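You operate a simulated robot arm through the tools that you are given. There is no shell and no other tool. Be economical: measure what you need, move in short steps, check, and stop when the job is done.

You are at the controls of a simulated two-armed robot. One attempt, no reset.

TASK
Pack the hairbrush and small cream box in the vanity case; latch it.
Fine: steady the light case with your other hand while you turn the latch.

Only the result counts: the job must be done as asked and must still hold three seconds after the hand-in. Knocking over, shifting, dropping, spilling or breaking anything else fails it.

THE ROBOT
Two 6-joint arms with two-finger parallel grippers on one trunk, on a base that drives. Base frame: it is fixed to the floor where the robot stands at the start and does not move with it; the origin is under the middle of the robot, x ahead of it, y to its left, z up. Units: m, degrees, N and s.
The left shoulder is at the start at [0.07, 0.166, 1.406], the right one opposite. With the tool pointing down near the work surface each hand reaches from about 0.4 to 0.82 m from the robot's upright axis, wherever it stands, measured 20 degrees to its own side. Places, roughly: hairbrush (18x6x4 cm) [0.5, 0, 0.9]; inside of the vanity case [0.8, 0.1, 0.9]; vanity case latch [0.9, 0.2, 1]; vanity case lid [0.8, 0.2, 1]. Payload 3.91 kg a hand.
Tool frame (each hand has its own): the origin (TCP) lies between the finger pads and is the grasp point; the fingertips stand 0.03 m ahead of it; z points along the fingers, y is the line along which they close. The gripper opens to 0.11 m. The fingers are 0.02 m wide and 0.01 m thick; the gripper's body (0.048 by 0.112 m) begins 0.055 m behind the TCP.
Orientation is told as [roll, pitch, yaw] about the base's x, y, z axes, in that order, counted from this pose: with the fingers straight down and closing along the base's y, the tool's x points along the base's -x, its y along +y and its z along -z.

THE INTERFACE
- The arms move only by the tool arm_command. It takes "left_commands", "right_commands" or both (then of equal length, played together; a hand with none holds still); each is a list of rows, each a list of 6 numbers: the shift along the tool's x, y, z in units of 40 mm (1.0 is 40 mm), then the turn, a rotation vector about the tool's x, y, z in units of 8 degrees (1.0 is 8 degrees). In form: [[tx, ty, tz, ax, ay, az], ...]. A call has 1 to 20 rows; each row shifts and turns the commanded pose from where the row before left it, along the tool's axes as they then stand. "left_jaw" and "right_jaw" are, for a hand that has rows, the finger opening in m, from 0 to 0.11, set as the call begins (left out, the last holds). A call with a number of a shift or a turn outside -1 to 1 is refused whole. Each row takes 0.2 s and may step no farther than 0.05 m and 8.6 degrees from the row before; otherwise, or with a gripper value out of range, the whole call is refused. Where a pose cannot be reached the arm comes as near as it can. A force on the tool above 40 N (or 10 N above the force at the start of the call, whichever is more), or a blocked arm, ends the call early, and 0.2 s more pass. Each finger travels about 0.108 m/s and halts on what it meets, pressing with about 25 N; the grip force reading is that of the motor and also rises with nothing between the fingers. The clock runs only during rows and for 0.2 s after the last one: add rows that do not move to give the fingers time. The reply holds the time, the measured pose of the TCP, the force on the tool along the base axes, the opening and the grip force, in the units named above and with some noise, with the torque about the TCP (base axes, N m) and any sound that the robot's microphone picked up, and new pictures: "pictures" is both (left out), scene, wrist or none (wrist: the cameras of the hands that moved).
- Cameras (640 x 400 px; columns grow to the right, rows downward): "scene" is now at [0.1198, 0.0006, 1.616]; the picture's right is [0.27, -0.96, 0.00], its down [-0.80, -0.23, -0.56] and it looks along [0.54, 0.15, -0.83] (base axes); focal length 264 px, centre (320, 200). "left" rides on the left gripper at [0.077, -0.007, -0.115] in its tool frame; the picture's right is [0.09, 1.00, 0.00], its down [-0.80, 0.07, -0.59] and it looks along [-0.59, 0.05, 0.80] (tool axes); focal length 270 px, centre (320, 200). "right" rides on the right gripper at [0.077, 0.007, -0.115] in its tool frame; the picture's right is [-0.09, 1.00, 0.00], its down [-0.80, -0.07, -0.59] and it looks along [-0.59, -0.05, 0.80] (tool axes); focal length 270 px, centre (320, 200). There is no depth. A picture from a camera that has moved, and an enlarged one, comes with that camera's place and axes in the base frame and with its lens. The place of the scene camera against the robot may be out by one fixed shift of up to 0.025 m in any direction.
- slide_trunk(by): slides the trunk up (or, below 0, down) by that many m; the arms and the scene camera ride with it, the base frame stays. It gives what a move gives, with no picture.
- steer(legs): drives the robot by 1 to 6 legs, each [ahead, left, turn to the left] in m, m and degrees, along the robot's own axes; the way and the turn of a leg run together, so that a leg with both is an arc; at most 1.5 m and 180 degrees a leg. The arms and the cameras ride along, it lands a little off, and it stops where it bumps. It gives what a move gives, and a new picture of the scene camera.
- aim_head(pan, tilt): turns the head with the scene camera to pan (to the left, within 86 degrees either way) and tilt (down, from -29 to 69), counted from straight ahead of the robot. It gives what a move gives, and a new picture of the scene camera.
- enlarge(camera, box): a new picture of the part [left, top, right, bottom] of that camera's present view, enlarged. No time passes.
- finish_job(): hands the job in; it is judged then, once.

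Work in short steps. Places have to be worked out from the pictures, the camera data and where the tool is seen: move nearer, look again, correct. Check each grasp and each placing, and mend what went wrong. You have 120 turns and 260 pictures in all, those below and enlarged ones among them. Open the grippers and draw the arms clear of the work before you hand the job in, unless the task says otherwise; then end with one line.

The tools are called after "Emit:" by a JSON object that holds its "fn" and its "kwargs". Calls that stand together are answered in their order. arm_command: Moves the arms, as the interface text tells. Its arguments: {"type":"object","properties":{"left_commands":{"type":"array"},"left_jaw":{"type":"number"},"right_commands":{"type":"array"},"right_jaw":{"type":"number"},"pictures":{"type":"string","enum":["both","scene","wrist","none"]}},"required":[]} The other tools are called the same way: slide_trunk (by) slides the trunk up or down; steer (legs) drives the base; aim_head (pan, tilt) turns the head that bears the scene camera; enlarge (camera, box) takes an enlarged picture of a part of a camera's view; finish_job () hands the job in.

At the start:

```text
time: 0.0
left_ee_pos: [0.6212, 0.3056, 0.9992]
left_ee_rot: [0.0, 0.0, -0.1]
left_contact_force: [0.8, 0.9, -0.8]
left_torque: [-0.01, 0.05, 0.0]
left_width: 0.1099
left_grip_force: 0.1
right_ee_pos: [0.668, -0.1788, 0.9987]
right_ee_rot: [0.0, 0.0, -0.1]
right_contact_force: [-0.2, -0.4, -0.4]
right_torque: [-0.03, -0.02, 0.04]
right_width: 0.1102
right_grip_force: 0.1
trunk travel left (down, up): [-0.901, 0.039]
robot x, y, heading: [0.0011, -0.002, -0.1]
head pan, tilt: [16.0, 55.9]
```

scene: 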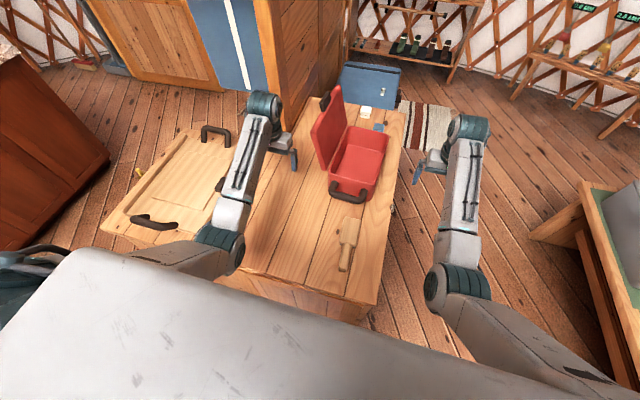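
right: 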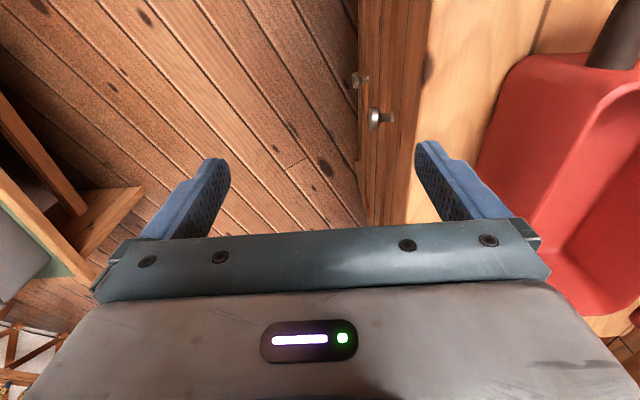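
left: 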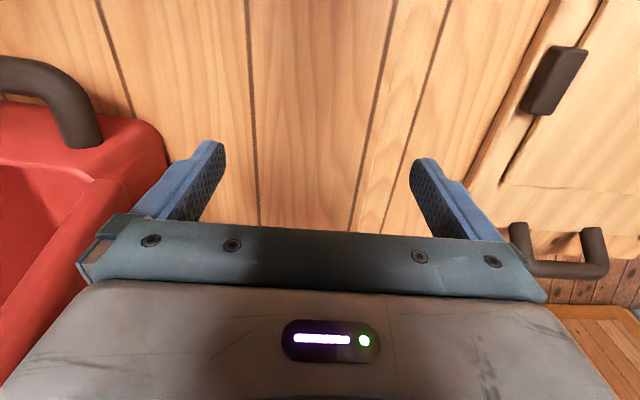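

I see the red case open with its lid leaning to the left, and the brush in front. I enlarge the view around the case for detail.

Emit:
{"fn": "enlarge", "kwargs": {"camera": "scene", "box": [280, 60, 440, 160]}}

Emit:
{"fn": "enlarge", "kwargs": {"camera": "scene", "box": [290, 130, 420, 290]}}

```text
4.00 times, centred on (360, 110) of scene
camera zoom: at [0.1198, 0.0006, 1.616], right [0.27, -0.96, 0.0], down [-0.8, -0.23, -0.56], along [0.54, 0.15, -0.83], focal length 1056 px, centre (160, 560)
```

zoom: 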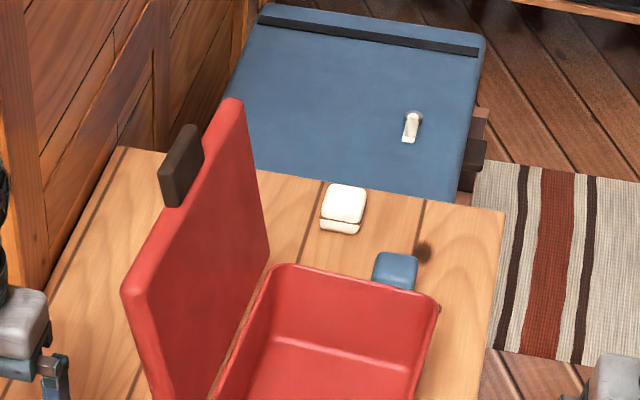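

```text
2.50 times, centred on (355, 210) of scene
camera zoom: at [0.1198, 0.0006, 1.616], right [0.27, -0.96, 0.0], down [-0.8, -0.23, -0.56], along [0.54, 0.15, -0.83], focal length 660 px, centre (232, 175)
```

zoom: 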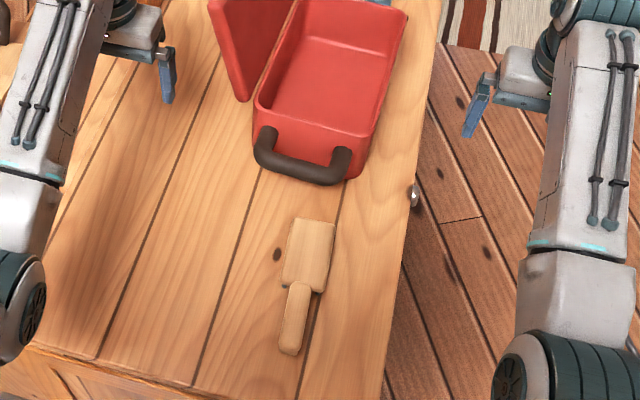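

The case interior spans roughly x 0.65–0.87, y −0.03–0.12. I zoom in on the lid and latch, and on the items behind the case.

Emit:
{"fn": "enlarge", "kwargs": {"camera": "scene", "box": [304, 80, 352, 110]}}

Emit:
{"fn": "enlarge", "kwargs": {"camera": "scene", "box": [350, 95, 398, 135]}}

Emit:
{"fn": "enlarge", "kwargs": {"camera": "scene", "box": [300, 75, 400, 205]}}

```text
13.33 times, centred on (328, 95) of scene
camera zoom: at [0.1198, 0.0006, 1.616], right [0.27, -0.96, 0.0], down [-0.8, -0.23, -0.56], along [0.54, 0.15, -0.83], focal length 3520 px, centre (213, 1600)
```

zoom: 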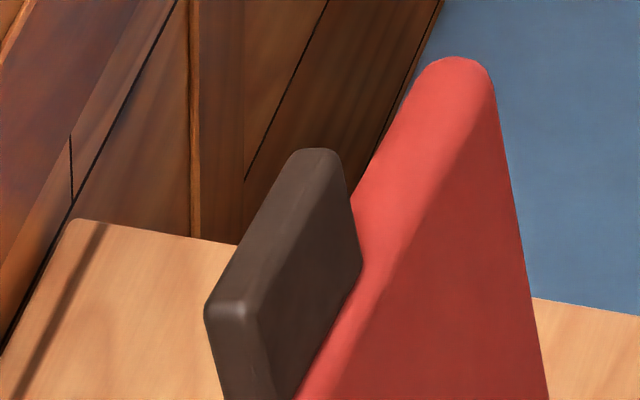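

```text
10.00 times, centred on (374, 115) of scene
camera zoom: at [0.1198, 0.0006, 1.616], right [0.27, -0.96, 0.0], down [-0.8, -0.23, -0.56], along [0.54, 0.15, -0.83], focal length 2640 px, centre (-220, 1050)
```

zoom: 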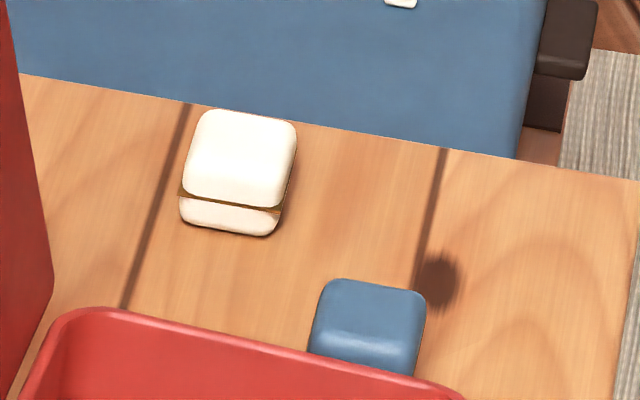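

```text
3.08 times, centred on (350, 140) of scene
camera zoom: at [0.1198, 0.0006, 1.616], right [0.27, -0.96, 0.0], down [-0.8, -0.23, -0.56], along [0.54, 0.15, -0.83], focal length 812 px, centre (228, 385)
```

zoom: 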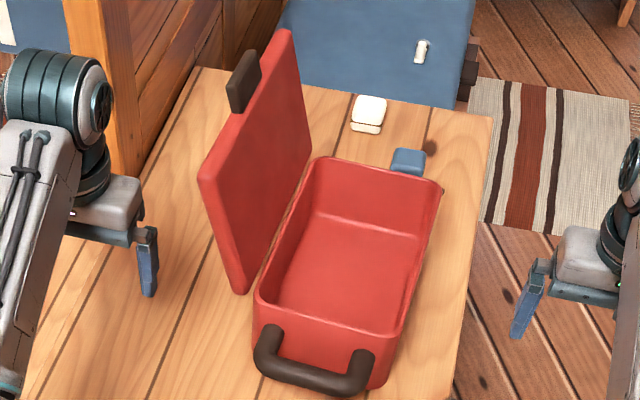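

The cream box looks to be near (1.07, 0.07), beyond reach from here. I look around the right and left sides of the table for a place to stand.

Emit:
{"fn": "aim_head", "kwargs": {"pan": -35, "tilt": 50}}

Emit:
{"fn": "aim_head", "kwargs": {"pan": 60, "tilt": 50}}

Emit:
{"fn": "aim_head", "kwargs": {"pan": 0, "tilt": 30}}

```text
time: 1.2
left_ee_pos: [0.62, 0.3067, 0.9994]
left_ee_rot: [0.0, 0.0, 0.0]
left_contact_force: [0.8, 0.1, -0.7]
left_torque: [0.02, 0.01, 0.04]
left_width: 0.11
left_grip_force: 0.0
right_ee_pos: [0.6679, -0.1776, 0.9997]
right_ee_rot: [0.0, 0.0, -0.1]
right_contact_force: [0.2, -0.5, -0.2]
right_torque: [0.02, 0.01, 0.01]
right_width: 0.1099
right_grip_force: 0.0
trunk travel left (down, up): [-0.901, 0.039]
robot x, y, heading: [0.0019, 0.0008, 0.1]
head pan, tilt: [-35.0, 50.0]
camera scene: at [0.1144, -0.063, 1.6236], right [-0.57, -0.82, 0.0], down [-0.63, 0.44, -0.64], along [0.53, -0.37, -0.77], focal length 264 px, centre (320, 200)
```

scene: 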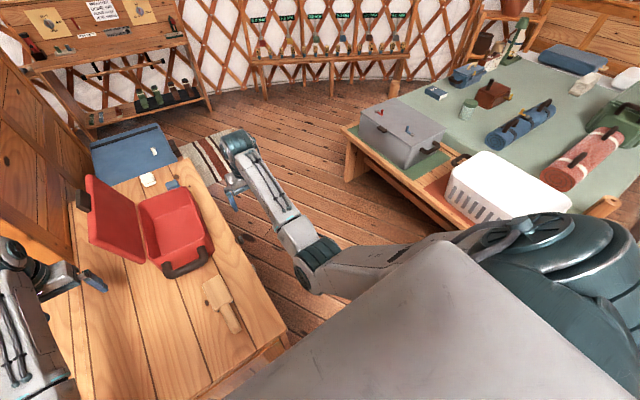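

```text
time: 2.9
left_ee_pos: [0.6206, 0.3064, 0.9991]
left_ee_rot: [0.1, 0.0, 0.0]
left_contact_force: [-0.3, -1.0, -0.1]
left_torque: [-0.01, 0.03, -0.01]
left_width: 0.1099
left_grip_force: 0.0
right_ee_pos: [0.6691, -0.1777, 0.9992]
right_ee_rot: [0.0, 0.1, 0.0]
right_contact_force: [0.1, -0.3, -0.1]
right_torque: [0.02, -0.01, 0.01]
right_width: 0.1099
right_grip_force: 0.0
trunk travel left (down, up): [-0.901, 0.039]
robot x, y, heading: [-0.001, -0.0028, -0.1]
head pan, tilt: [60.0, 50.0]
camera scene: at [0.0898, 0.0477, 1.6236], right [0.87, -0.5, 0.0], down [-0.38, -0.66, -0.64], along [0.32, 0.56, -0.77], focal length 264 px, centre (320, 200)
```

scene: 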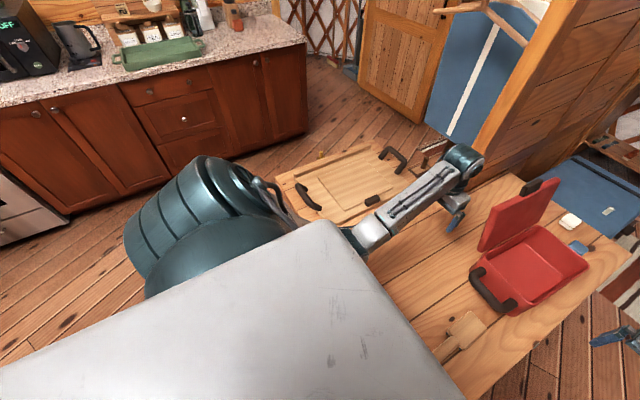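

```text
time: 4.2
left_ee_pos: [0.621, 0.3065, 0.9996]
left_ee_rot: [0.0, 0.0, 0.0]
left_contact_force: [-0.8, -0.5, -0.2]
left_torque: [-0.02, -0.03, -0.05]
left_width: 0.1098
left_grip_force: 0.1
right_ee_pos: [0.6687, -0.1788, 1.0003]
right_ee_rot: [0.0, -0.1, 0.0]
right_contact_force: [0.1, -1.1, 0.3]
right_torque: [-0.02, 0.02, -0.01]
right_width: 0.1103
right_grip_force: 0.1
trunk travel left (down, up): [-0.901, 0.039]
robot x, y, heading: [-0.0001, -0.0009, 0.2]
head pan, tilt: [0.0, 30.0]
camera scene: at [0.1417, -0.0188, 1.6531], right [0.0, -1.0, 0.0], down [-0.5, 0.0, -0.87], along [0.87, 0.0, -0.5], focal length 264 px, centre (320, 200)
```

scene: 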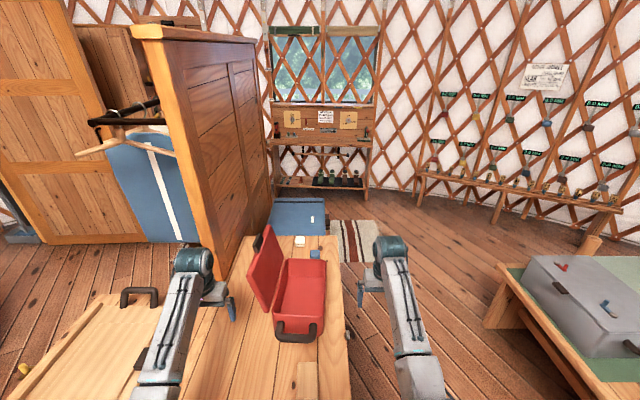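

The corridor on the right (table edge at y≈−0.1, bed edge at y≈−1.05) is free, so I'll work from there facing +y. First I raise and retract both arms.

Emit:
{"fn": "arm_command", "kwargs": {"left_commands": [[0.6, 0, -0.9, 0, 0, 0], [0.6, 0, -0.9, 0, 0, 0], [0.6, 0, -0.9, 0, 0, 0], [0.6, 0, -0.9, 0, 0, 0], [0.6, 0, -0.9, 0, 0, 0], [0.6, 0, -0.9, 0, 0, 0], [0.6, 0, -0.9, 0, 0, 0]], "right_commands": [[0.6, 0, -0.9, 0, 0, 0], [0.6, 0, -0.9, 0, 0, 0], [0.6, 0, -0.9, 0, 0, 0], [0.6, 0, -0.9, 0, 0, 0], [0.6, 0, -0.9, 0, 0, 0], [0.6, 0, -0.9, 0, 0, 0], [0.6, 0, -0.9, 0, 0, 0]], "pictures": "scene"}}

```text
time: 5.8
left_ee_pos: [0.5883, 0.352, 1.0032]
left_ee_rot: [0.0, -0.2, 0.1]
left_contact_force: [0.2, 0.2, 0.5]
left_torque: [-0.01, -0.02, -0.04]
left_width: 0.11
left_grip_force: 0.0
left hand out of reach, approached as far as the arm can: row 1, 2, 3, 4, 5, 6, 7
right_ee_pos: [0.6508, -0.1773, 1.0275]
right_ee_rot: [0.0, 0.0, 0.0]
right_contact_force: [0.0, -0.8, 0.1]
right_torque: [0.03, 0.03, 0.0]
right_width: 0.1099
right_grip_force: 0.1
right hand out of reach, approached as far as the arm can: row 1, 2, 3, 4, 5, 6, 7
trunk travel left (down, up): [-0.901, 0.039]
robot x, y, heading: [-0.001, -0.0003, 0.1]
head pan, tilt: [0.0, 30.0]
camera scene: at [0.1408, -0.0181, 1.6532], right [0.0, -1.0, 0.0], down [-0.5, 0.0, -0.87], along [0.87, 0.0, -0.5], focal length 264 px, centre (320, 200)
```

scene: 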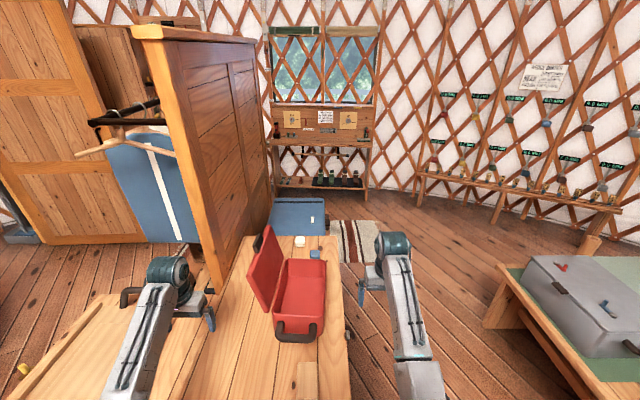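

The arms can't go higher with tools down. I pull the hands in at the present height instead, so turning has a small swing radius.

Emit:
{"fn": "arm_command", "kwargs": {"left_commands": [[0.7, -0.6, 0, 0, 0, 0], [0.7, -0.6, 0, 0, 0, 0], [0.7, -0.6, 0, 0, 0, 0], [0.7, -0.6, 0, 0, 0, 0], [0.7, -0.6, 0, 0, 0, 0], [0.7, -0.6, 0, 0, 0, 0]], "right_commands": [[0.95, -0.1, 0, 0, 0, 0], [0.95, -0.1, 0, 0, 0, 0], [0.95, -0.1, 0, 0, 0, 0], [0.95, -0.1, 0, 0, 0, 0], [0.95, -0.1, 0, 0, 0, 0], [0.95, -0.1, 0, 0, 0, 0]], "pictures": "none"}}

```text
time: 7.2
left_ee_pos: [0.4335, 0.2178, 0.9466]
left_ee_rot: [0.2, -0.3, 0.0]
left_contact_force: [0.0, -0.5, -0.1]
left_torque: [0.03, -0.04, 0.02]
left_width: 0.11
left_grip_force: 0.0
left hand out of reach, approached as far as the arm can: row 1, 2, 3, 4, 5
right_ee_pos: [0.4487, -0.1871, 0.9522]
right_ee_rot: [0.0, -0.4, 0.0]
right_contact_force: [-0.7, -0.2, 0.2]
right_torque: [0.0, -0.03, 0.03]
right_width: 0.1101
right_grip_force: 0.1
right hand out of reach, approached as far as the arm can: row 1, 2, 3, 4, 5, 6
trunk travel left (down, up): [-0.901, 0.039]
robot x, y, heading: [-0.0042, -0.0022, -0.1]
head pan, tilt: [0.0, 30.0]
```

Hands are in. I raise the trunk, then back out, shift right, and go ahead along the corridor.

Emit:
{"fn": "slide_trunk", "kwargs": {"by": 0.039}}

Emit:
{"fn": "steer", "kwargs": {"legs": [[-0.3, 0, 0], [0, -0.62, 0]]}}

```text
time: 8.0
left_ee_pos: [0.4372, 0.2193, 0.9831]
left_ee_rot: [0.0, -0.2, 0.0]
left_contact_force: [0.0, -0.6, 0.2]
left_torque: [0.05, -0.04, -0.02]
left_width: 0.1099
left_grip_force: 0.0
right_ee_pos: [0.4507, -0.187, 0.9898]
right_ee_rot: [0.1, 0.0, 0.0]
right_contact_force: [-0.1, 0.7, -0.8]
right_torque: [-0.02, 0.01, 0.02]
right_width: 0.1102
right_grip_force: 0.1
trunk travel left (down, up): [-0.94, 0.0]
robot x, y, heading: [0.0007, 0.0003, 0.0]
head pan, tilt: [0.0, 30.0]
```

```text
time: 13.2
left_ee_pos: [0.1348, -0.4044, 0.9825]
left_ee_rot: [0.0, -0.2, -0.2]
left_contact_force: [0.3, 0.0, -0.3]
left_torque: [-0.01, 0.02, 0.06]
left_width: 0.1099
left_grip_force: 0.1
right_ee_pos: [0.1476, -0.8094, 0.9918]
right_ee_rot: [0.0, -0.2, -0.3]
right_contact_force: [0.4, 0.5, -1.0]
right_torque: [-0.02, 0.01, 0.0]
right_width: 0.1101
right_grip_force: 0.1
trunk travel left (down, up): [-0.94, 0.0]
robot x, y, heading: [-0.3028, -0.6228, -0.2]
head pan, tilt: [0.0, 30.0]
camera scene: at [-0.1608, -0.6408, 1.6921], right [0.0, -1.0, 0.0], down [-0.5, 0.0, -0.87], along [0.87, 0.0, -0.5], focal length 264 px, centre (320, 200)
```

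scene: 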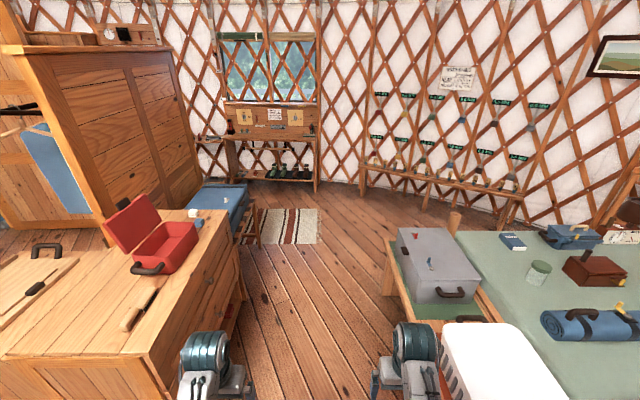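

The corridor is about 1 m wide and I'm centred. Drive ahead to x≈0.85.

Emit:
{"fn": "steer", "kwargs": {"legs": [[1.15, 0.02, 0]]}}

```text
time: 19.1
left_ee_pos: [1.297, -0.3771, 0.9821]
left_ee_rot: [0.0, -0.2, 0.4]
left_contact_force: [-0.1, 0.6, 0.5]
left_torque: [0.0, 0.0, 0.03]
left_width: 0.1102
left_grip_force: 0.0
right_ee_pos: [1.3142, -0.7833, 0.9905]
right_ee_rot: [0.0, -0.2, 0.4]
right_contact_force: [0.2, 0.1, 0.0]
right_torque: [0.0, -0.01, 0.01]
right_width: 0.1099
right_grip_force: 0.1
trunk travel left (down, up): [-0.94, 0.0]
robot x, y, heading: [0.8597, -0.5986, 0.7]
head pan, tilt: [0.0, 30.0]
camera scene: at [1.0038, -0.6182, 1.6922], right [0.01, -1.0, 0.0], down [-0.5, 0.0, -0.87], along [0.87, 0.01, -0.5], focal length 264 px, centre (320, 200)
```

scene: 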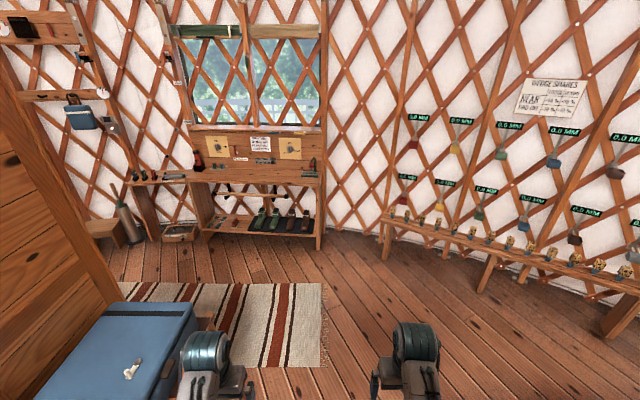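

Position (0.86, −0.60). Turn left to face the table.

Emit:
{"fn": "steer", "kwargs": {"legs": [[0, 0, 89.3]]}}

Emit:
{"fn": "aim_head", "kwargs": {"pan": 0, "tilt": 45}}

```text
time: 23.3
left_ee_pos: [0.6482, -0.1619, 0.9836]
left_ee_rot: [0.0, -0.2, 89.5]
left_contact_force: [0.8, -0.3, -0.1]
left_torque: [0.01, -0.02, 0.05]
left_width: 0.1097
left_grip_force: 0.1
right_ee_pos: [1.0536, -0.1519, 0.9901]
right_ee_rot: [0.1, -0.1, 89.5]
right_contact_force: [-0.2, 0.3, 0.0]
right_torque: [-0.01, 0.01, 0.01]
right_width: 0.1099
right_grip_force: 0.1
trunk travel left (down, up): [-0.94, 0.0]
robot x, y, heading: [0.8666, -0.602, 89.6]
head pan, tilt: [0.0, 30.0]
camera scene: at [0.8656, -0.4785, 1.6921], right [1.0, -0.01, 0.0], down [-0.01, -0.5, -0.87], along [0.01, 0.87, -0.5], focal length 264 px, centre (320, 200)
```

scene: 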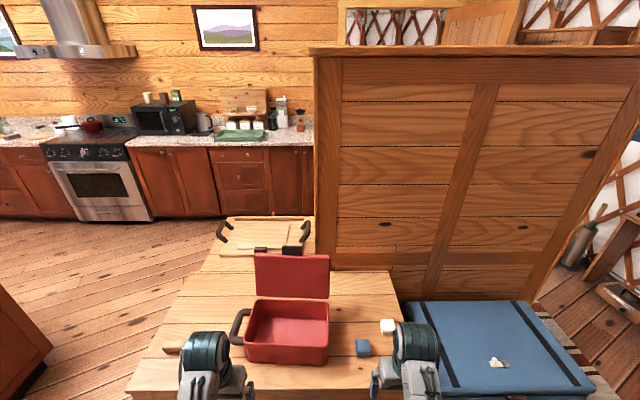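

```text
time: 24.1
left_ee_pos: [0.6485, -0.1605, 0.983]
left_ee_rot: [-0.1, -0.2, 89.3]
left_contact_force: [0.1, -0.8, -0.4]
left_torque: [0.01, -0.01, 0.01]
left_width: 0.1098
left_grip_force: 0.1
right_ee_pos: [1.0547, -0.1512, 0.9906]
right_ee_rot: [0.0, -0.2, 89.4]
right_contact_force: [0.8, -0.4, 0.3]
right_torque: [0.0, -0.01, -0.03]
right_width: 0.11
right_grip_force: 0.2
trunk travel left (down, up): [-0.94, 0.0]
robot x, y, heading: [0.8624, -0.5962, 89.4]
head pan, tilt: [0.0, 45.0]
camera scene: at [0.8652, -0.4877, 1.6696], right [1.0, -0.01, 0.0], down [-0.01, -0.71, -0.71], along [0.01, 0.71, -0.71], focal length 264 px, centre (320, 200)
```

scene: 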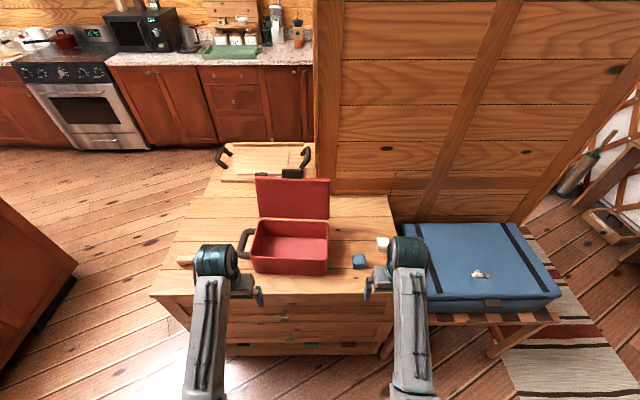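

Facing the case squarely. Zoom in on the case, lid and the small items.

Emit:
{"fn": "enlarge", "kwargs": {"camera": "scene", "box": [230, 160, 350, 285]}}

Emit:
{"fn": "enlarge", "kwargs": {"camera": "scene", "box": [320, 220, 400, 280]}}

Emit:
{"fn": "enlarge", "kwargs": {"camera": "left", "box": [0, 0, 640, 400]}}

Emit:
{"fn": "enlarge", "kwargs": {"camera": "right", "box": [0, 0, 640, 400]}}

```text
3.20 times, centred on (290, 222) of scene
camera zoom: at [0.8652, -0.4877, 1.6696], right [1.0, -0.01, 0.0], down [-0.01, -0.71, -0.71], along [0.01, 0.71, -0.71], focal length 845 px, centre (416, 128)
```

zoom: 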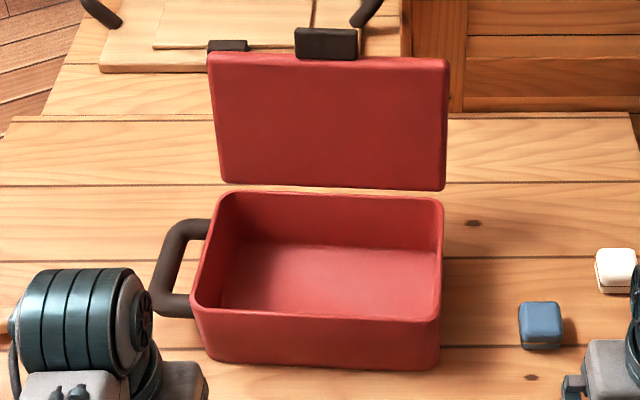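

```text
6.67 times, centred on (360, 250) of scene
camera zoom: at [0.8652, -0.4877, 1.6696], right [1.0, -0.01, 0.0], down [-0.01, -0.71, -0.71], along [0.01, 0.71, -0.71], focal length 1760 px, centre (53, -133)
```

zoom: 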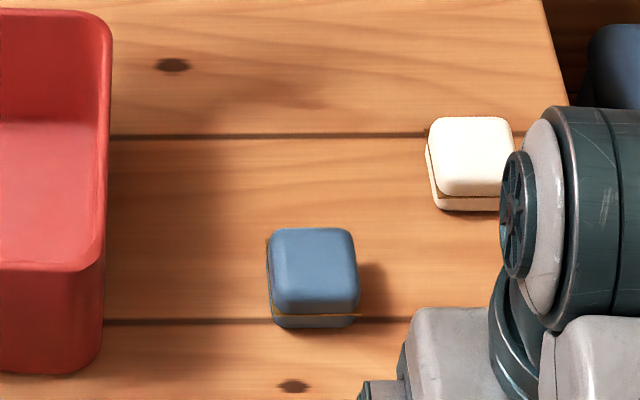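

```text
1.00 times, centred on (320, 200) of left (not enlarged: the box is as wide or as high as the picture)
camera zoom: at [0.6545, -0.2387, 1.0972], right [-1.0, -0.08, 0.0], down [-0.06, 0.8, 0.6], along [-0.05, 0.6, -0.8], focal length 270 px, centre (320, 200)
```

zoom: 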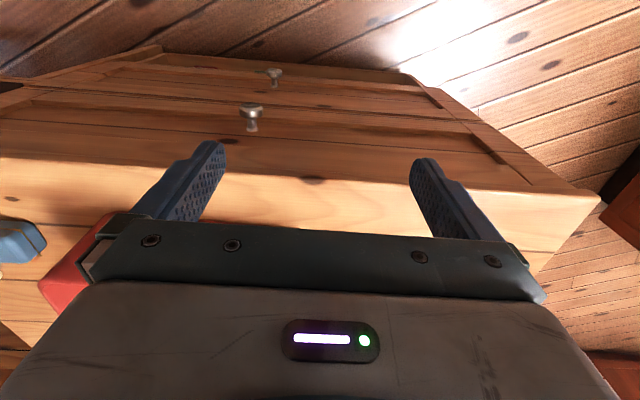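

```text
1.00 times, centred on (320, 200) of right (not enlarged: the box is as wide or as high as the picture)
camera zoom: at [1.0471, -0.2292, 1.1048], right [-1.0, 0.1, 0.0], down [0.08, 0.8, 0.6], along [0.06, 0.59, -0.8], focal length 270 px, centre (320, 200)
```

zoom: 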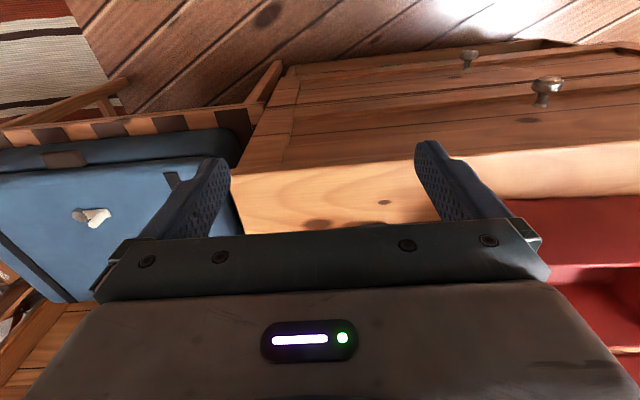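

The cream box is at about (1.088, 0.047). I move the right hand above it.

Emit:
{"fn": "arm_command", "kwargs": {"right_commands": [[-0.98, -0.17, 0, 0, 0, 0], [-0.98, -0.17, 0, 0, 0, 0], [-0.98, -0.17, 0, 0, 0, 0], [-0.98, -0.17, 0, 0, 0, 0], [-0.9, -0.17, 0, 0, 0, 0]], "right_jaw": 0.085}}

```text
time: 25.2
left_ee_pos: [0.6495, -0.1601, 0.9827]
left_ee_rot: [0.1, -0.2, 89.4]
left_contact_force: [-0.7, 0.3, -0.6]
left_torque: [0.0, 0.0, 0.0]
left_width: 0.1101
left_grip_force: 0.0
right_ee_pos: [1.0904, 0.0435, 0.9907]
right_ee_rot: [-0.1, -0.1, 89.4]
right_contact_force: [-0.6, 0.2, -0.2]
right_torque: [0.0, -0.01, -0.01]
right_width: 0.0851
right_grip_force: 0.0
trunk travel left (down, up): [-0.94, 0.0]
robot x, y, heading: [0.8633, -0.6002, 89.3]
head pan, tilt: [0.0, 45.0]
camera scene: at [0.866, -0.485, 1.6693], right [1.0, -0.01, 0.0], down [-0.01, -0.71, -0.71], along [0.01, 0.71, -0.71], focal length 264 px, centre (320, 200)
camera right: at [1.084, -0.0344, 1.1044], right [-1.0, 0.1, 0.0], down [0.08, 0.8, 0.6], along [0.06, 0.59, -0.8], focal length 270 px, centre (320, 200)
```

scene: 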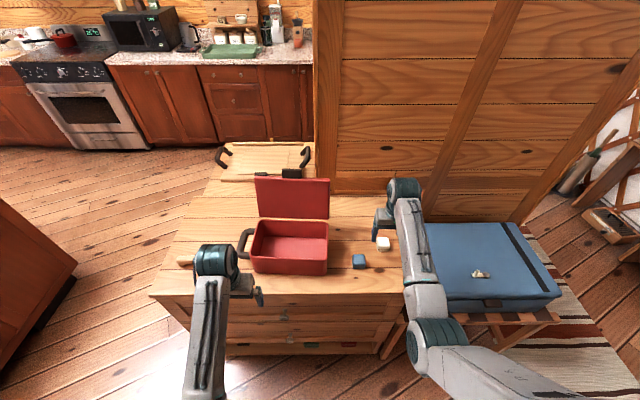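
right: 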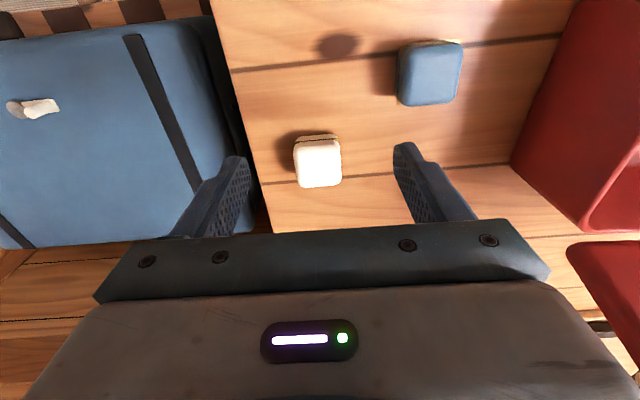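

From the wrist view the box is at about (1.094, 0.067). I shift over and descend part way.

Emit:
{"fn": "arm_command", "kwargs": {"right_commands": [[-0.6, -0.08, 0.3, 0, 0, 0], [0, 0, 0.7, 0, 0, 0], [0, 0, 0.5, 0, 0, 0], [0, 0, 0.3, 0, 0, 0]], "right_jaw": 0.085}}

Emit:
{"fn": "enlarge", "kwargs": {"camera": "scene", "box": [350, 210, 410, 260]}}

```text
time: 26.2
left_ee_pos: [0.6483, -0.1612, 0.9826]
left_ee_rot: [-0.1, -0.1, 89.4]
left_contact_force: [-0.1, 0.3, -0.7]
left_torque: [0.0, -0.01, -0.01]
left_width: 0.11
left_grip_force: 0.2
right_ee_pos: [1.0925, 0.0672, 0.9173]
right_ee_rot: [0.0, -0.1, 89.4]
right_contact_force: [0.6, 0.6, -0.8]
right_torque: [0.0, 0.01, -0.01]
right_width: 0.0851
right_grip_force: 0.1
trunk travel left (down, up): [-0.94, 0.0]
robot x, y, heading: [0.8642, -0.6008, 89.1]
head pan, tilt: [0.0, 45.0]
camera scene: at [0.8653, -0.4871, 1.6695], right [1.0, -0.01, 0.0], down [-0.01, -0.71, -0.71], along [0.01, 0.71, -0.71], focal length 264 px, centre (320, 200)
camera right: at [1.0862, -0.012, 1.0323], right [-1.0, 0.1, 0.0], down [0.08, 0.8, 0.6], along [0.06, 0.59, -0.8], focal length 270 px, centre (320, 200)
```

scene: 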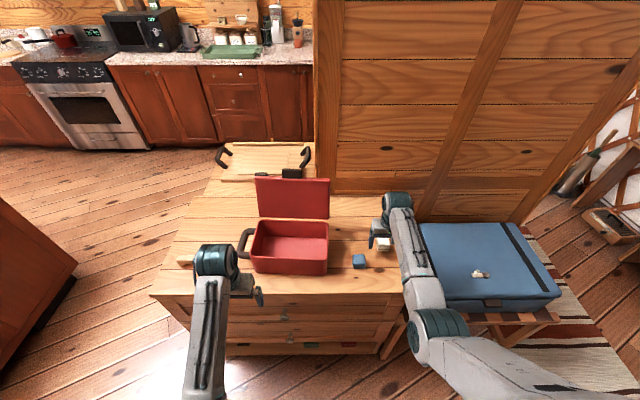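
right: 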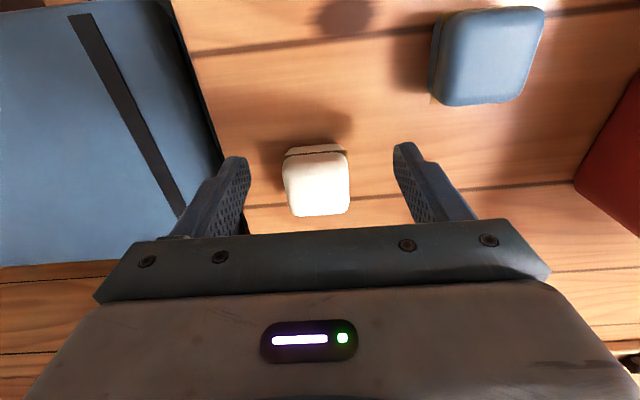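

```text
8.00 times, centred on (380, 235) of scene
camera zoom: at [0.8653, -0.4871, 1.6695], right [1.0, -0.01, 0.0], down [-0.01, -0.71, -0.71], along [0.01, 0.71, -0.71], focal length 2112 px, centre (-160, -80)
```

zoom: 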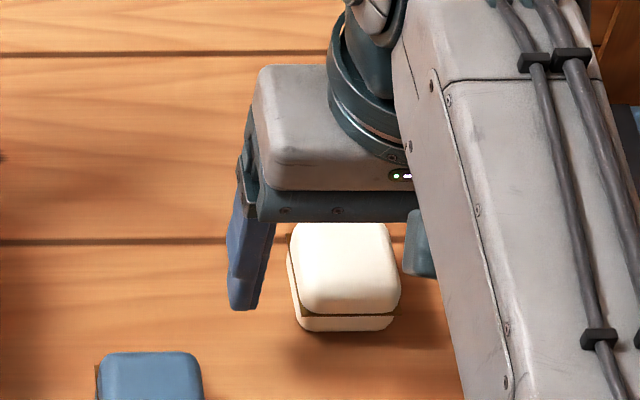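

Triangulation suggests the box top is around z≈0.885, at y≈0.08, so the table is lower than first assumed. I shift forward 13 mm and descend a bit more.

Emit:
{"fn": "arm_command", "kwargs": {"right_commands": [[-0.33, 0, 0.2, 0, 0, 0], [0, 0, 0.4, 0, 0, 0]], "pictures": "wrist"}}

Emit:
{"fn": "enlarge", "kwargs": {"camera": "scene", "box": [350, 210, 410, 260]}}

```text
time: 26.9
left_ee_pos: [0.648, -0.1622, 0.983]
left_ee_rot: [0.0, -0.2, 89.4]
left_contact_force: [0.1, -0.4, 0.6]
left_torque: [0.0, -0.03, 0.04]
left_width: 0.11
left_grip_force: 0.1
right_ee_pos: [1.0942, 0.0779, 0.8933]
right_ee_rot: [0.1, -0.2, 89.4]
right_contact_force: [-0.1, -0.2, -0.3]
right_torque: [0.01, -0.04, 0.02]
right_width: 0.085
right_grip_force: 0.0
trunk travel left (down, up): [-0.94, 0.0]
robot x, y, heading: [0.8643, -0.6036, 89.2]
head pan, tilt: [0.0, 45.0]
camera right: at [1.0872, 0.0009, 1.0081], right [-1.0, 0.1, 0.0], down [0.08, 0.8, 0.6], along [0.06, 0.59, -0.8], focal length 270 px, centre (320, 200)
```

right: 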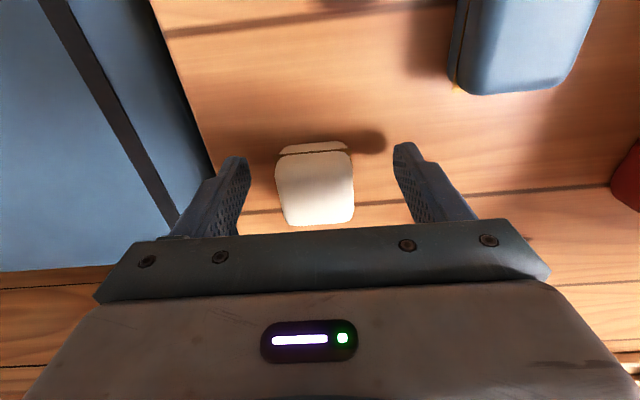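

```text
8.00 times, centred on (380, 235) of scene
camera zoom: at [0.8655, -0.4871, 1.6695], right [1.0, -0.01, 0.0], down [-0.01, -0.71, -0.71], along [0.01, 0.71, -0.71], focal length 2112 px, centre (-160, -80)
```

zoom: 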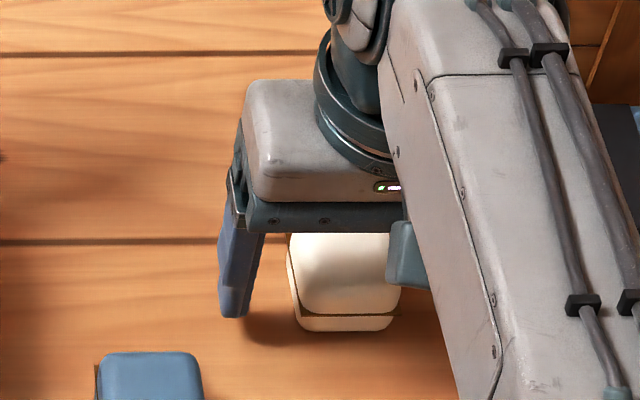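

Box is between the fingers, centre y≈0.086. I move 7 mm forward and 10 mm down, then close.

Emit:
{"fn": "arm_command", "kwargs": {"right_commands": [[-0.17, 0, 0.25, 0, 0, 0], [0, 0, 0, 0, 0, 0]], "pictures": "none"}}

Emit:
{"fn": "arm_command", "kwargs": {"right_commands": [[0, 0, 0, 0, 0, 0], [0, 0, 0, 0, 0, 0], [0, 0, 0, 0, 0, 0], [0, 0, 0, 0, 0, 0]], "right_jaw": 0.02, "pictures": "wrist"}}

```text
time: 27.4
left_ee_pos: [0.6485, -0.1614, 0.9816]
left_ee_rot: [0.0, -0.2, 89.5]
left_contact_force: [-0.3, -0.6, -0.6]
left_torque: [-0.01, -0.01, -0.02]
left_width: 0.1101
left_grip_force: 0.1
right_ee_pos: [1.0941, 0.0843, 0.8843]
right_ee_rot: [0.1, -0.2, 89.5]
right_contact_force: [0.1, -0.2, -0.5]
right_torque: [0.0, -0.01, 0.02]
right_width: 0.0849
right_grip_force: 0.1
trunk travel left (down, up): [-0.94, 0.0]
robot x, y, heading: [0.8614, -0.5993, 89.5]
head pan, tilt: [0.0, 45.0]
```

```text
time: 28.4
left_ee_pos: [0.6488, -0.1611, 0.9826]
left_ee_rot: [0.0, -0.1, 89.4]
left_contact_force: [0.2, 0.5, 0.2]
left_torque: [-0.01, -0.01, 0.04]
left_width: 0.1098
left_grip_force: 0.0
right_ee_pos: [1.0956, 0.0855, 0.8848]
right_ee_rot: [0.0, -0.2, 89.4]
right_contact_force: [1.1, 0.3, 3.0]
right_torque: [0.05, -0.04, 0.05]
right_width: 0.0432
right_grip_force: 25.0
trunk travel left (down, up): [-0.94, 0.0]
robot x, y, heading: [0.8651, -0.5986, 89.3]
head pan, tilt: [0.0, 45.0]
camera right: at [1.0869, 0.0079, 0.9993], right [-1.0, 0.1, 0.0], down [0.08, 0.8, 0.6], along [0.06, 0.59, -0.8], focal length 270 px, centre (320, 200)
```

right: 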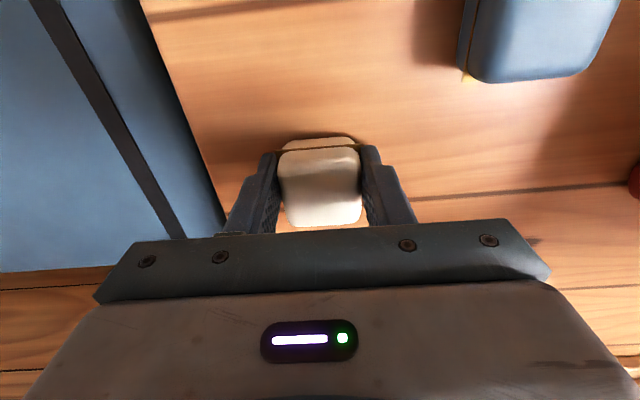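

Gripped (43 mm). Lift it straight up.

Emit:
{"fn": "arm_command", "kwargs": {"right_commands": [[0, 0, -0.8, 0, 0, 0], [0, 0, -0.9, 0, 0, 0], [0, 0, -0.9, 0, 0, 0], [0, 0, -0.9, 0, 0, 0], [0, 0, -0.5, 0, 0, 0]], "pictures": "both"}}

```text
time: 29.6
left_ee_pos: [0.649, -0.1621, 0.983]
left_ee_rot: [-0.1, -0.2, 89.3]
left_contact_force: [0.0, -0.1, -0.1]
left_torque: [-0.05, -0.01, -0.03]
left_width: 0.1101
left_grip_force: 0.1
right_ee_pos: [1.0945, 0.0838, 1.0467]
right_ee_rot: [0.0, -0.2, 89.4]
right_contact_force: [0.1, 0.0, -0.3]
right_torque: [0.01, -0.01, -0.02]
right_width: 0.0433
right_grip_force: 24.7
trunk travel left (down, up): [-0.94, 0.0]
robot x, y, heading: [0.8597, -0.6017, 89.4]
head pan, tilt: [0.0, 45.0]
camera scene: at [0.8652, -0.4879, 1.6695], right [1.0, -0.01, 0.0], down [-0.01, -0.71, -0.71], along [0.01, 0.71, -0.71], focal length 264 px, centre (320, 200)
camera right: at [1.0864, 0.0068, 1.1612], right [-1.0, 0.1, 0.0], down [0.08, 0.8, 0.6], along [0.06, 0.59, -0.8], focal length 270 px, centre (320, 200)
```

scene: 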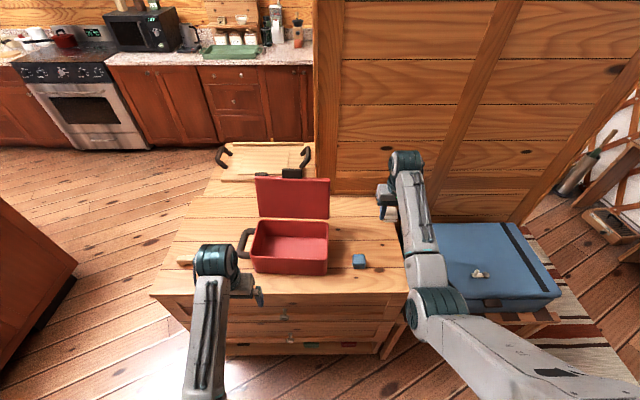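
right: 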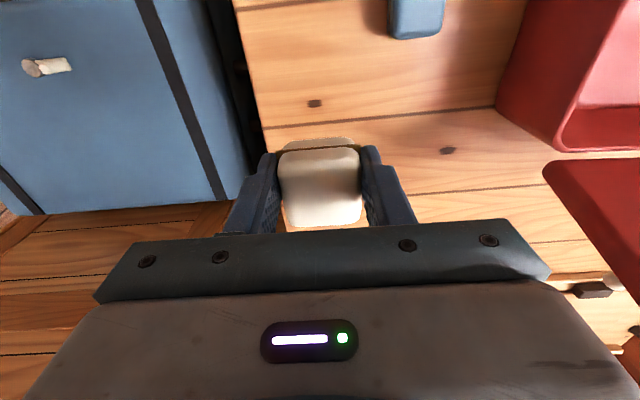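

Good hold. Now I carry the box over the case (to x≈0.70, y≈0.06) while the left hand moves over the brush.

Emit:
{"fn": "arm_command", "kwargs": {"right_commands": [[0.6, 0.5, 0, 0, 0, 0], [0, 1, 0, 0, 0, 0], [0, 1, 0, 0, 0, 0], [0, 1, 0, 0, 0, 0], [0, 1, 0, 0, 0, 0], [0, 1, 0, 0, 0, 0], [0, 1, 0, 0, 0, 0], [0, 1, 0, 0, 0, 0], [0, 1, 0, 0, 0, 0], [0, 1, 0, 0, 0, 0]], "left_commands": [[0, 1, 0, 0, 0, 0], [0, 1, 0, 0, 0, 0], [-0.3, 1, 0, 0, 0, 0], [-0.3, 0.8, 0, 0, 0, 0], [-0.5, 0.3, 0, 0, 0, 0], [-0.6, 0, 0, 0, 0, 0], [-0.6, 0, 0, 0, 0, 0], [-0.6, 0, 0, 0, 0, 0], [-0.6, 0, 0, 0, 0, 0], [-0.5, 0, 0, 0, 0, 0]]}}

```text
time: 31.9
left_ee_pos: [0.4864, 0.0017, 0.9815]
left_ee_rot: [0.0, -0.2, 89.4]
left_contact_force: [0.2, 0.1, 1.1]
left_torque: [-0.01, 0.02, -0.02]
left_width: 0.11
left_grip_force: 0.0
right_ee_pos: [0.8022, 0.1365, 1.0147]
right_ee_rot: [0.4, 0.1, 89.4]
right_contact_force: [-0.1, -2.2, -1.7]
right_torque: [-0.02, -0.03, 0.03]
right_width: 0.0434
right_grip_force: 25.3
right hand out of reach, approached as far as the arm can: row 6, 7, 8, 9, 10
trunk travel left (down, up): [-0.94, 0.0]
robot x, y, heading: [0.8644, -0.6004, 89.5]
head pan, tilt: [0.0, 45.0]
camera scene: at [0.8658, -0.4848, 1.6688], right [1.0, -0.01, 0.0], down [-0.01, -0.71, -0.71], along [0.01, 0.71, -0.71], focal length 264 px, centre (320, 200)
camera right: at [0.7956, 0.0603, 1.1293], right [-1.0, 0.1, 0.0], down [0.08, 0.8, 0.59], along [0.05, 0.59, -0.81], focal length 270 px, centre (320, 200)
camera left: at [0.4929, -0.0756, 1.0969], right [-1.0, -0.08, 0.0], down [-0.06, 0.8, 0.6], along [-0.05, 0.59, -0.8], focal length 270 px, centre (320, 200)
```

scene: 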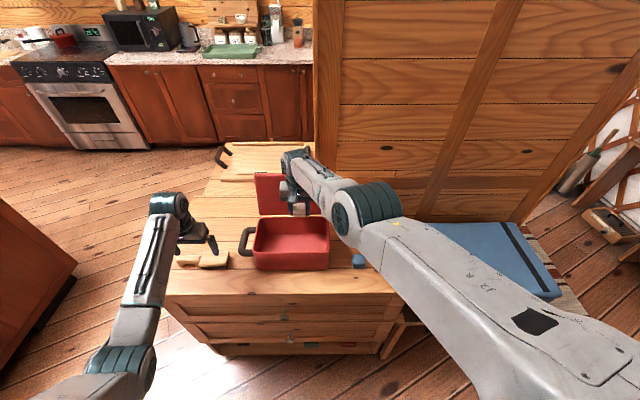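
right: 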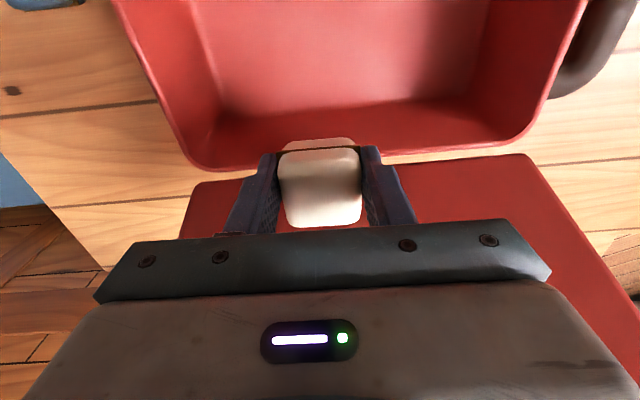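
left: 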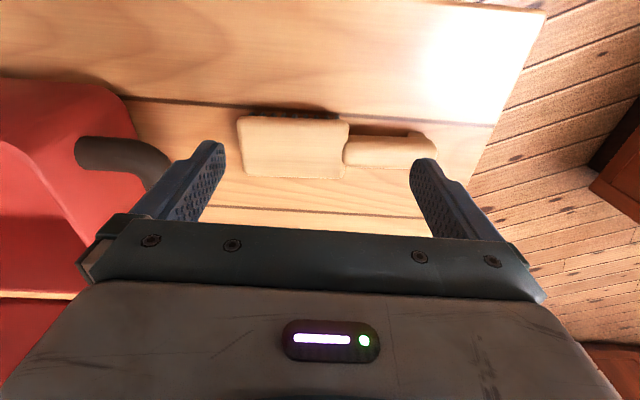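

The right arm hit a reach limit and drifted forward to y≈0.137, near the lid. I back it off toward the case centre, aiming for the right-hand part of the case instead.

Emit:
{"fn": "arm_command", "kwargs": {"right_commands": [[0.6, -0.4, 0, 0, 0, 0], [0.6, -0.4, 0, 0, 0, 0]], "pictures": "wrist"}}

Emit:
{"fn": "enlarge", "kwargs": {"camera": "scene", "box": [230, 140, 350, 285]}}

```text
time: 32.5
left_ee_pos: [0.4877, 0.0006, 0.9833]
left_ee_rot: [0.0, -0.1, 89.4]
left_contact_force: [0.1, 0.3, -0.3]
left_torque: [-0.01, 0.05, -0.03]
left_width: 0.1098
left_grip_force: 0.1
right_ee_pos: [0.8098, 0.136, 1.0048]
right_ee_rot: [0.0, -0.1, 89.3]
right_contact_force: [0.5, -0.1, -0.3]
right_torque: [-0.03, -0.07, 0.02]
right_width: 0.0428
right_grip_force: 24.6
right hand out of reach, approached as far as the arm can: row 1, 2
trunk travel left (down, up): [-0.94, 0.0]
robot x, y, heading: [0.8629, -0.6018, 89.6]
head pan, tilt: [0.0, 45.0]
camera right: at [0.8035, 0.0596, 1.1204], right [-1.0, 0.1, 0.0], down [0.08, 0.8, 0.6], along [0.06, 0.59, -0.8], focal length 270 px, centre (320, 200)
```

right: 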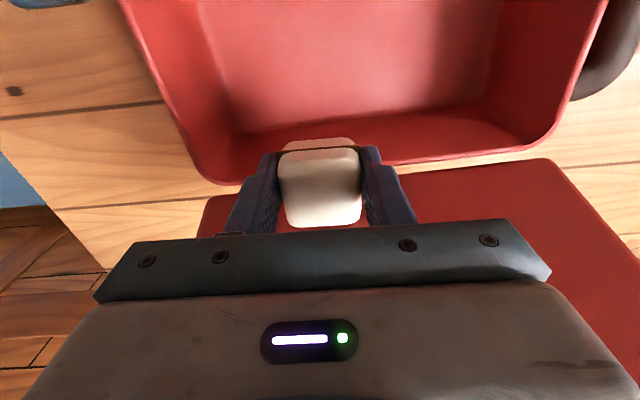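

```text
2.76 times, centred on (290, 212) of scene
camera zoom: at [0.8658, -0.4861, 1.6694], right [1.0, -0.01, 0.0], down [-0.01, -0.71, -0.71], along [0.01, 0.71, -0.71], focal length 728 px, centre (403, 166)
```

zoom: 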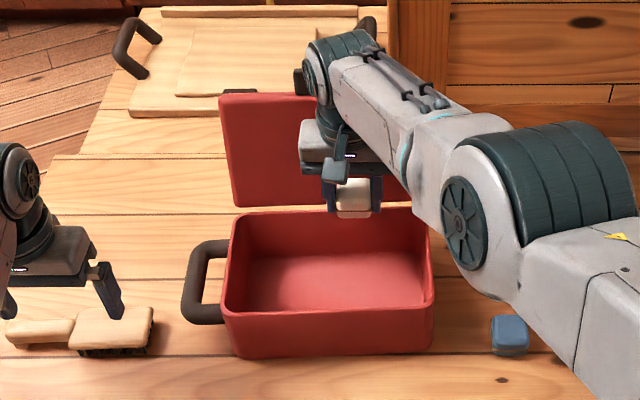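

The reach limit is from crossing over at this height. I'll move the right hand back right, then shift the base 0.12 m to the left so the case lies more on the right hand's side.

Emit:
{"fn": "arm_command", "kwargs": {"right_commands": [[0, -1, -0.2, 0, 0, 0], [0, -1, -0.3, 0, 0, 0], [0.3, -1, -0.3, 0, 0, 0], [0.7, -0.3, -0.3, 0, 0, 0], [0.5, 0, 0, 0, 0, 0]], "pictures": "wrist"}}

```text
time: 33.6
left_ee_pos: [0.4858, -0.0005, 0.9832]
left_ee_rot: [0.0, -0.2, 89.4]
left_contact_force: [-0.3, -0.8, -0.4]
left_torque: [-0.01, 0.02, -0.02]
left_width: 0.11
left_grip_force: 0.1
right_ee_pos: [0.9166, 0.1794, 1.0209]
right_ee_rot: [0.0, -0.1, 89.3]
right_contact_force: [0.3, 0.3, -1.0]
right_torque: [0.0, 0.02, 0.02]
right_width: 0.0431
right_grip_force: 24.8
right hand out of reach, approached as far as the arm can: row 1, 2, 3, 4, 5
trunk travel left (down, up): [-0.94, 0.0]
robot x, y, heading: [0.863, -0.6006, 89.2]
head pan, tilt: [0.0, 45.0]
camera right: at [0.9092, 0.1009, 1.135], right [-1.0, 0.1, 0.0], down [0.08, 0.8, 0.6], along [0.06, 0.59, -0.8], focal length 270 px, centre (320, 200)
```

right: 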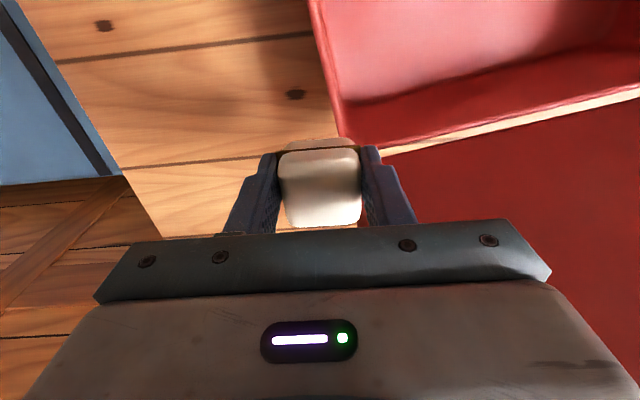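

Raising pushes it outward, so I move right and slightly down, then back.

Emit:
{"fn": "arm_command", "kwargs": {"right_commands": [[0, -1, 0.1, 0, 0, 0], [0, -1, 0.1, 0, 0, 0], [0, -1, 0.1, 0, 0, 0]], "pictures": "none"}}

Emit:
{"fn": "enlarge", "kwargs": {"camera": "scene", "box": [230, 140, 430, 285]}}

```text
time: 34.5
left_ee_pos: [0.487, -0.0002, 0.9836]
left_ee_rot: [0.1, -0.1, 89.5]
left_contact_force: [0.7, 0.5, 0.9]
left_torque: [-0.01, 0.01, 0.04]
left_width: 0.1098
left_grip_force: 0.1
right_ee_pos: [1.0358, 0.1935, 1.0028]
right_ee_rot: [0.0, 0.1, 89.4]
right_contact_force: [0.2, -0.1, -0.7]
right_torque: [0.0, 0.04, 0.0]
right_width: 0.0431
right_grip_force: 25.1
right hand out of reach, approached as far as the arm can: row 1, 2, 3
trunk travel left (down, up): [-0.94, 0.0]
robot x, y, heading: [0.8624, -0.5973, 89.4]
head pan, tilt: [0.0, 45.0]
```

```text
2.76 times, centred on (330, 212) of scene
camera zoom: at [0.8668, -0.4874, 1.6695], right [1.0, -0.01, 0.0], down [-0.01, -0.71, -0.71], along [0.01, 0.71, -0.71], focal length 728 px, centre (292, 166)
```

zoom: 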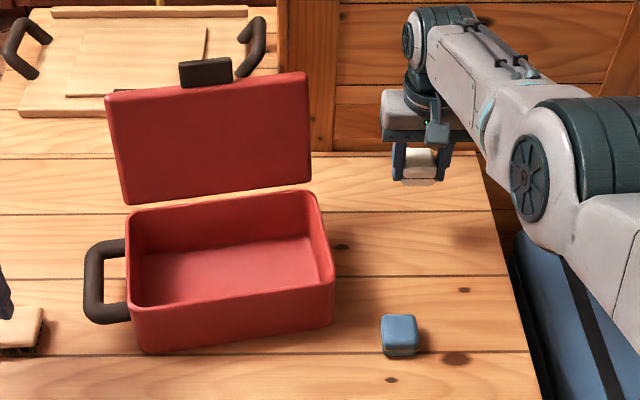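

I see the case was nudged and turned by several degrees by my drifting hand; still upright and open. I lower the right hand here in free space, and bring it back to y≈0.08 where it could rise freely.

Emit:
{"fn": "arm_command", "kwargs": {"right_commands": [[0, -0.3, 0.8, 0, 0, 0], [0, -0.3, 0.6, 0, 0, 0], [0.9, 0, 0, 0, 0, 0], [0.9, 0, 0, 0, 0, 0], [0.9, 0, 0, 0, 0, 0]], "pictures": "wrist"}}

```text
time: 35.6
left_ee_pos: [0.4873, -0.0007, 0.9847]
left_ee_rot: [0.1, -0.3, 89.5]
left_contact_force: [-0.3, 0.7, -0.3]
left_torque: [0.02, 0.02, 0.01]
left_width: 0.11
left_grip_force: 0.1
right_ee_pos: [1.0582, 0.0649, 0.955]
right_ee_rot: [0.0, -0.2, 89.4]
right_contact_force: [0.1, 0.2, 0.0]
right_torque: [-0.01, 0.0, -0.02]
right_width: 0.043
right_grip_force: 24.7
right hand out of reach, approached as far as the arm can: row 1, 2
trunk travel left (down, up): [-0.94, 0.0]
robot x, y, heading: [0.8636, -0.5987, 89.6]
head pan, tilt: [0.0, 45.0]
camera right: at [1.0519, -0.0115, 1.0691], right [-1.0, 0.1, 0.0], down [0.08, 0.8, 0.6], along [0.06, 0.59, -0.8], focal length 270 px, centre (320, 200)
```

right: 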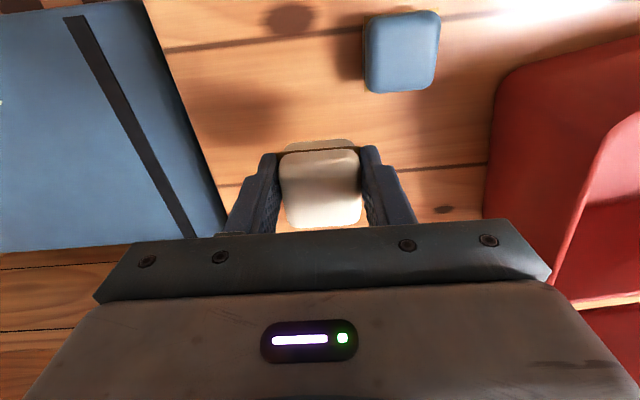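

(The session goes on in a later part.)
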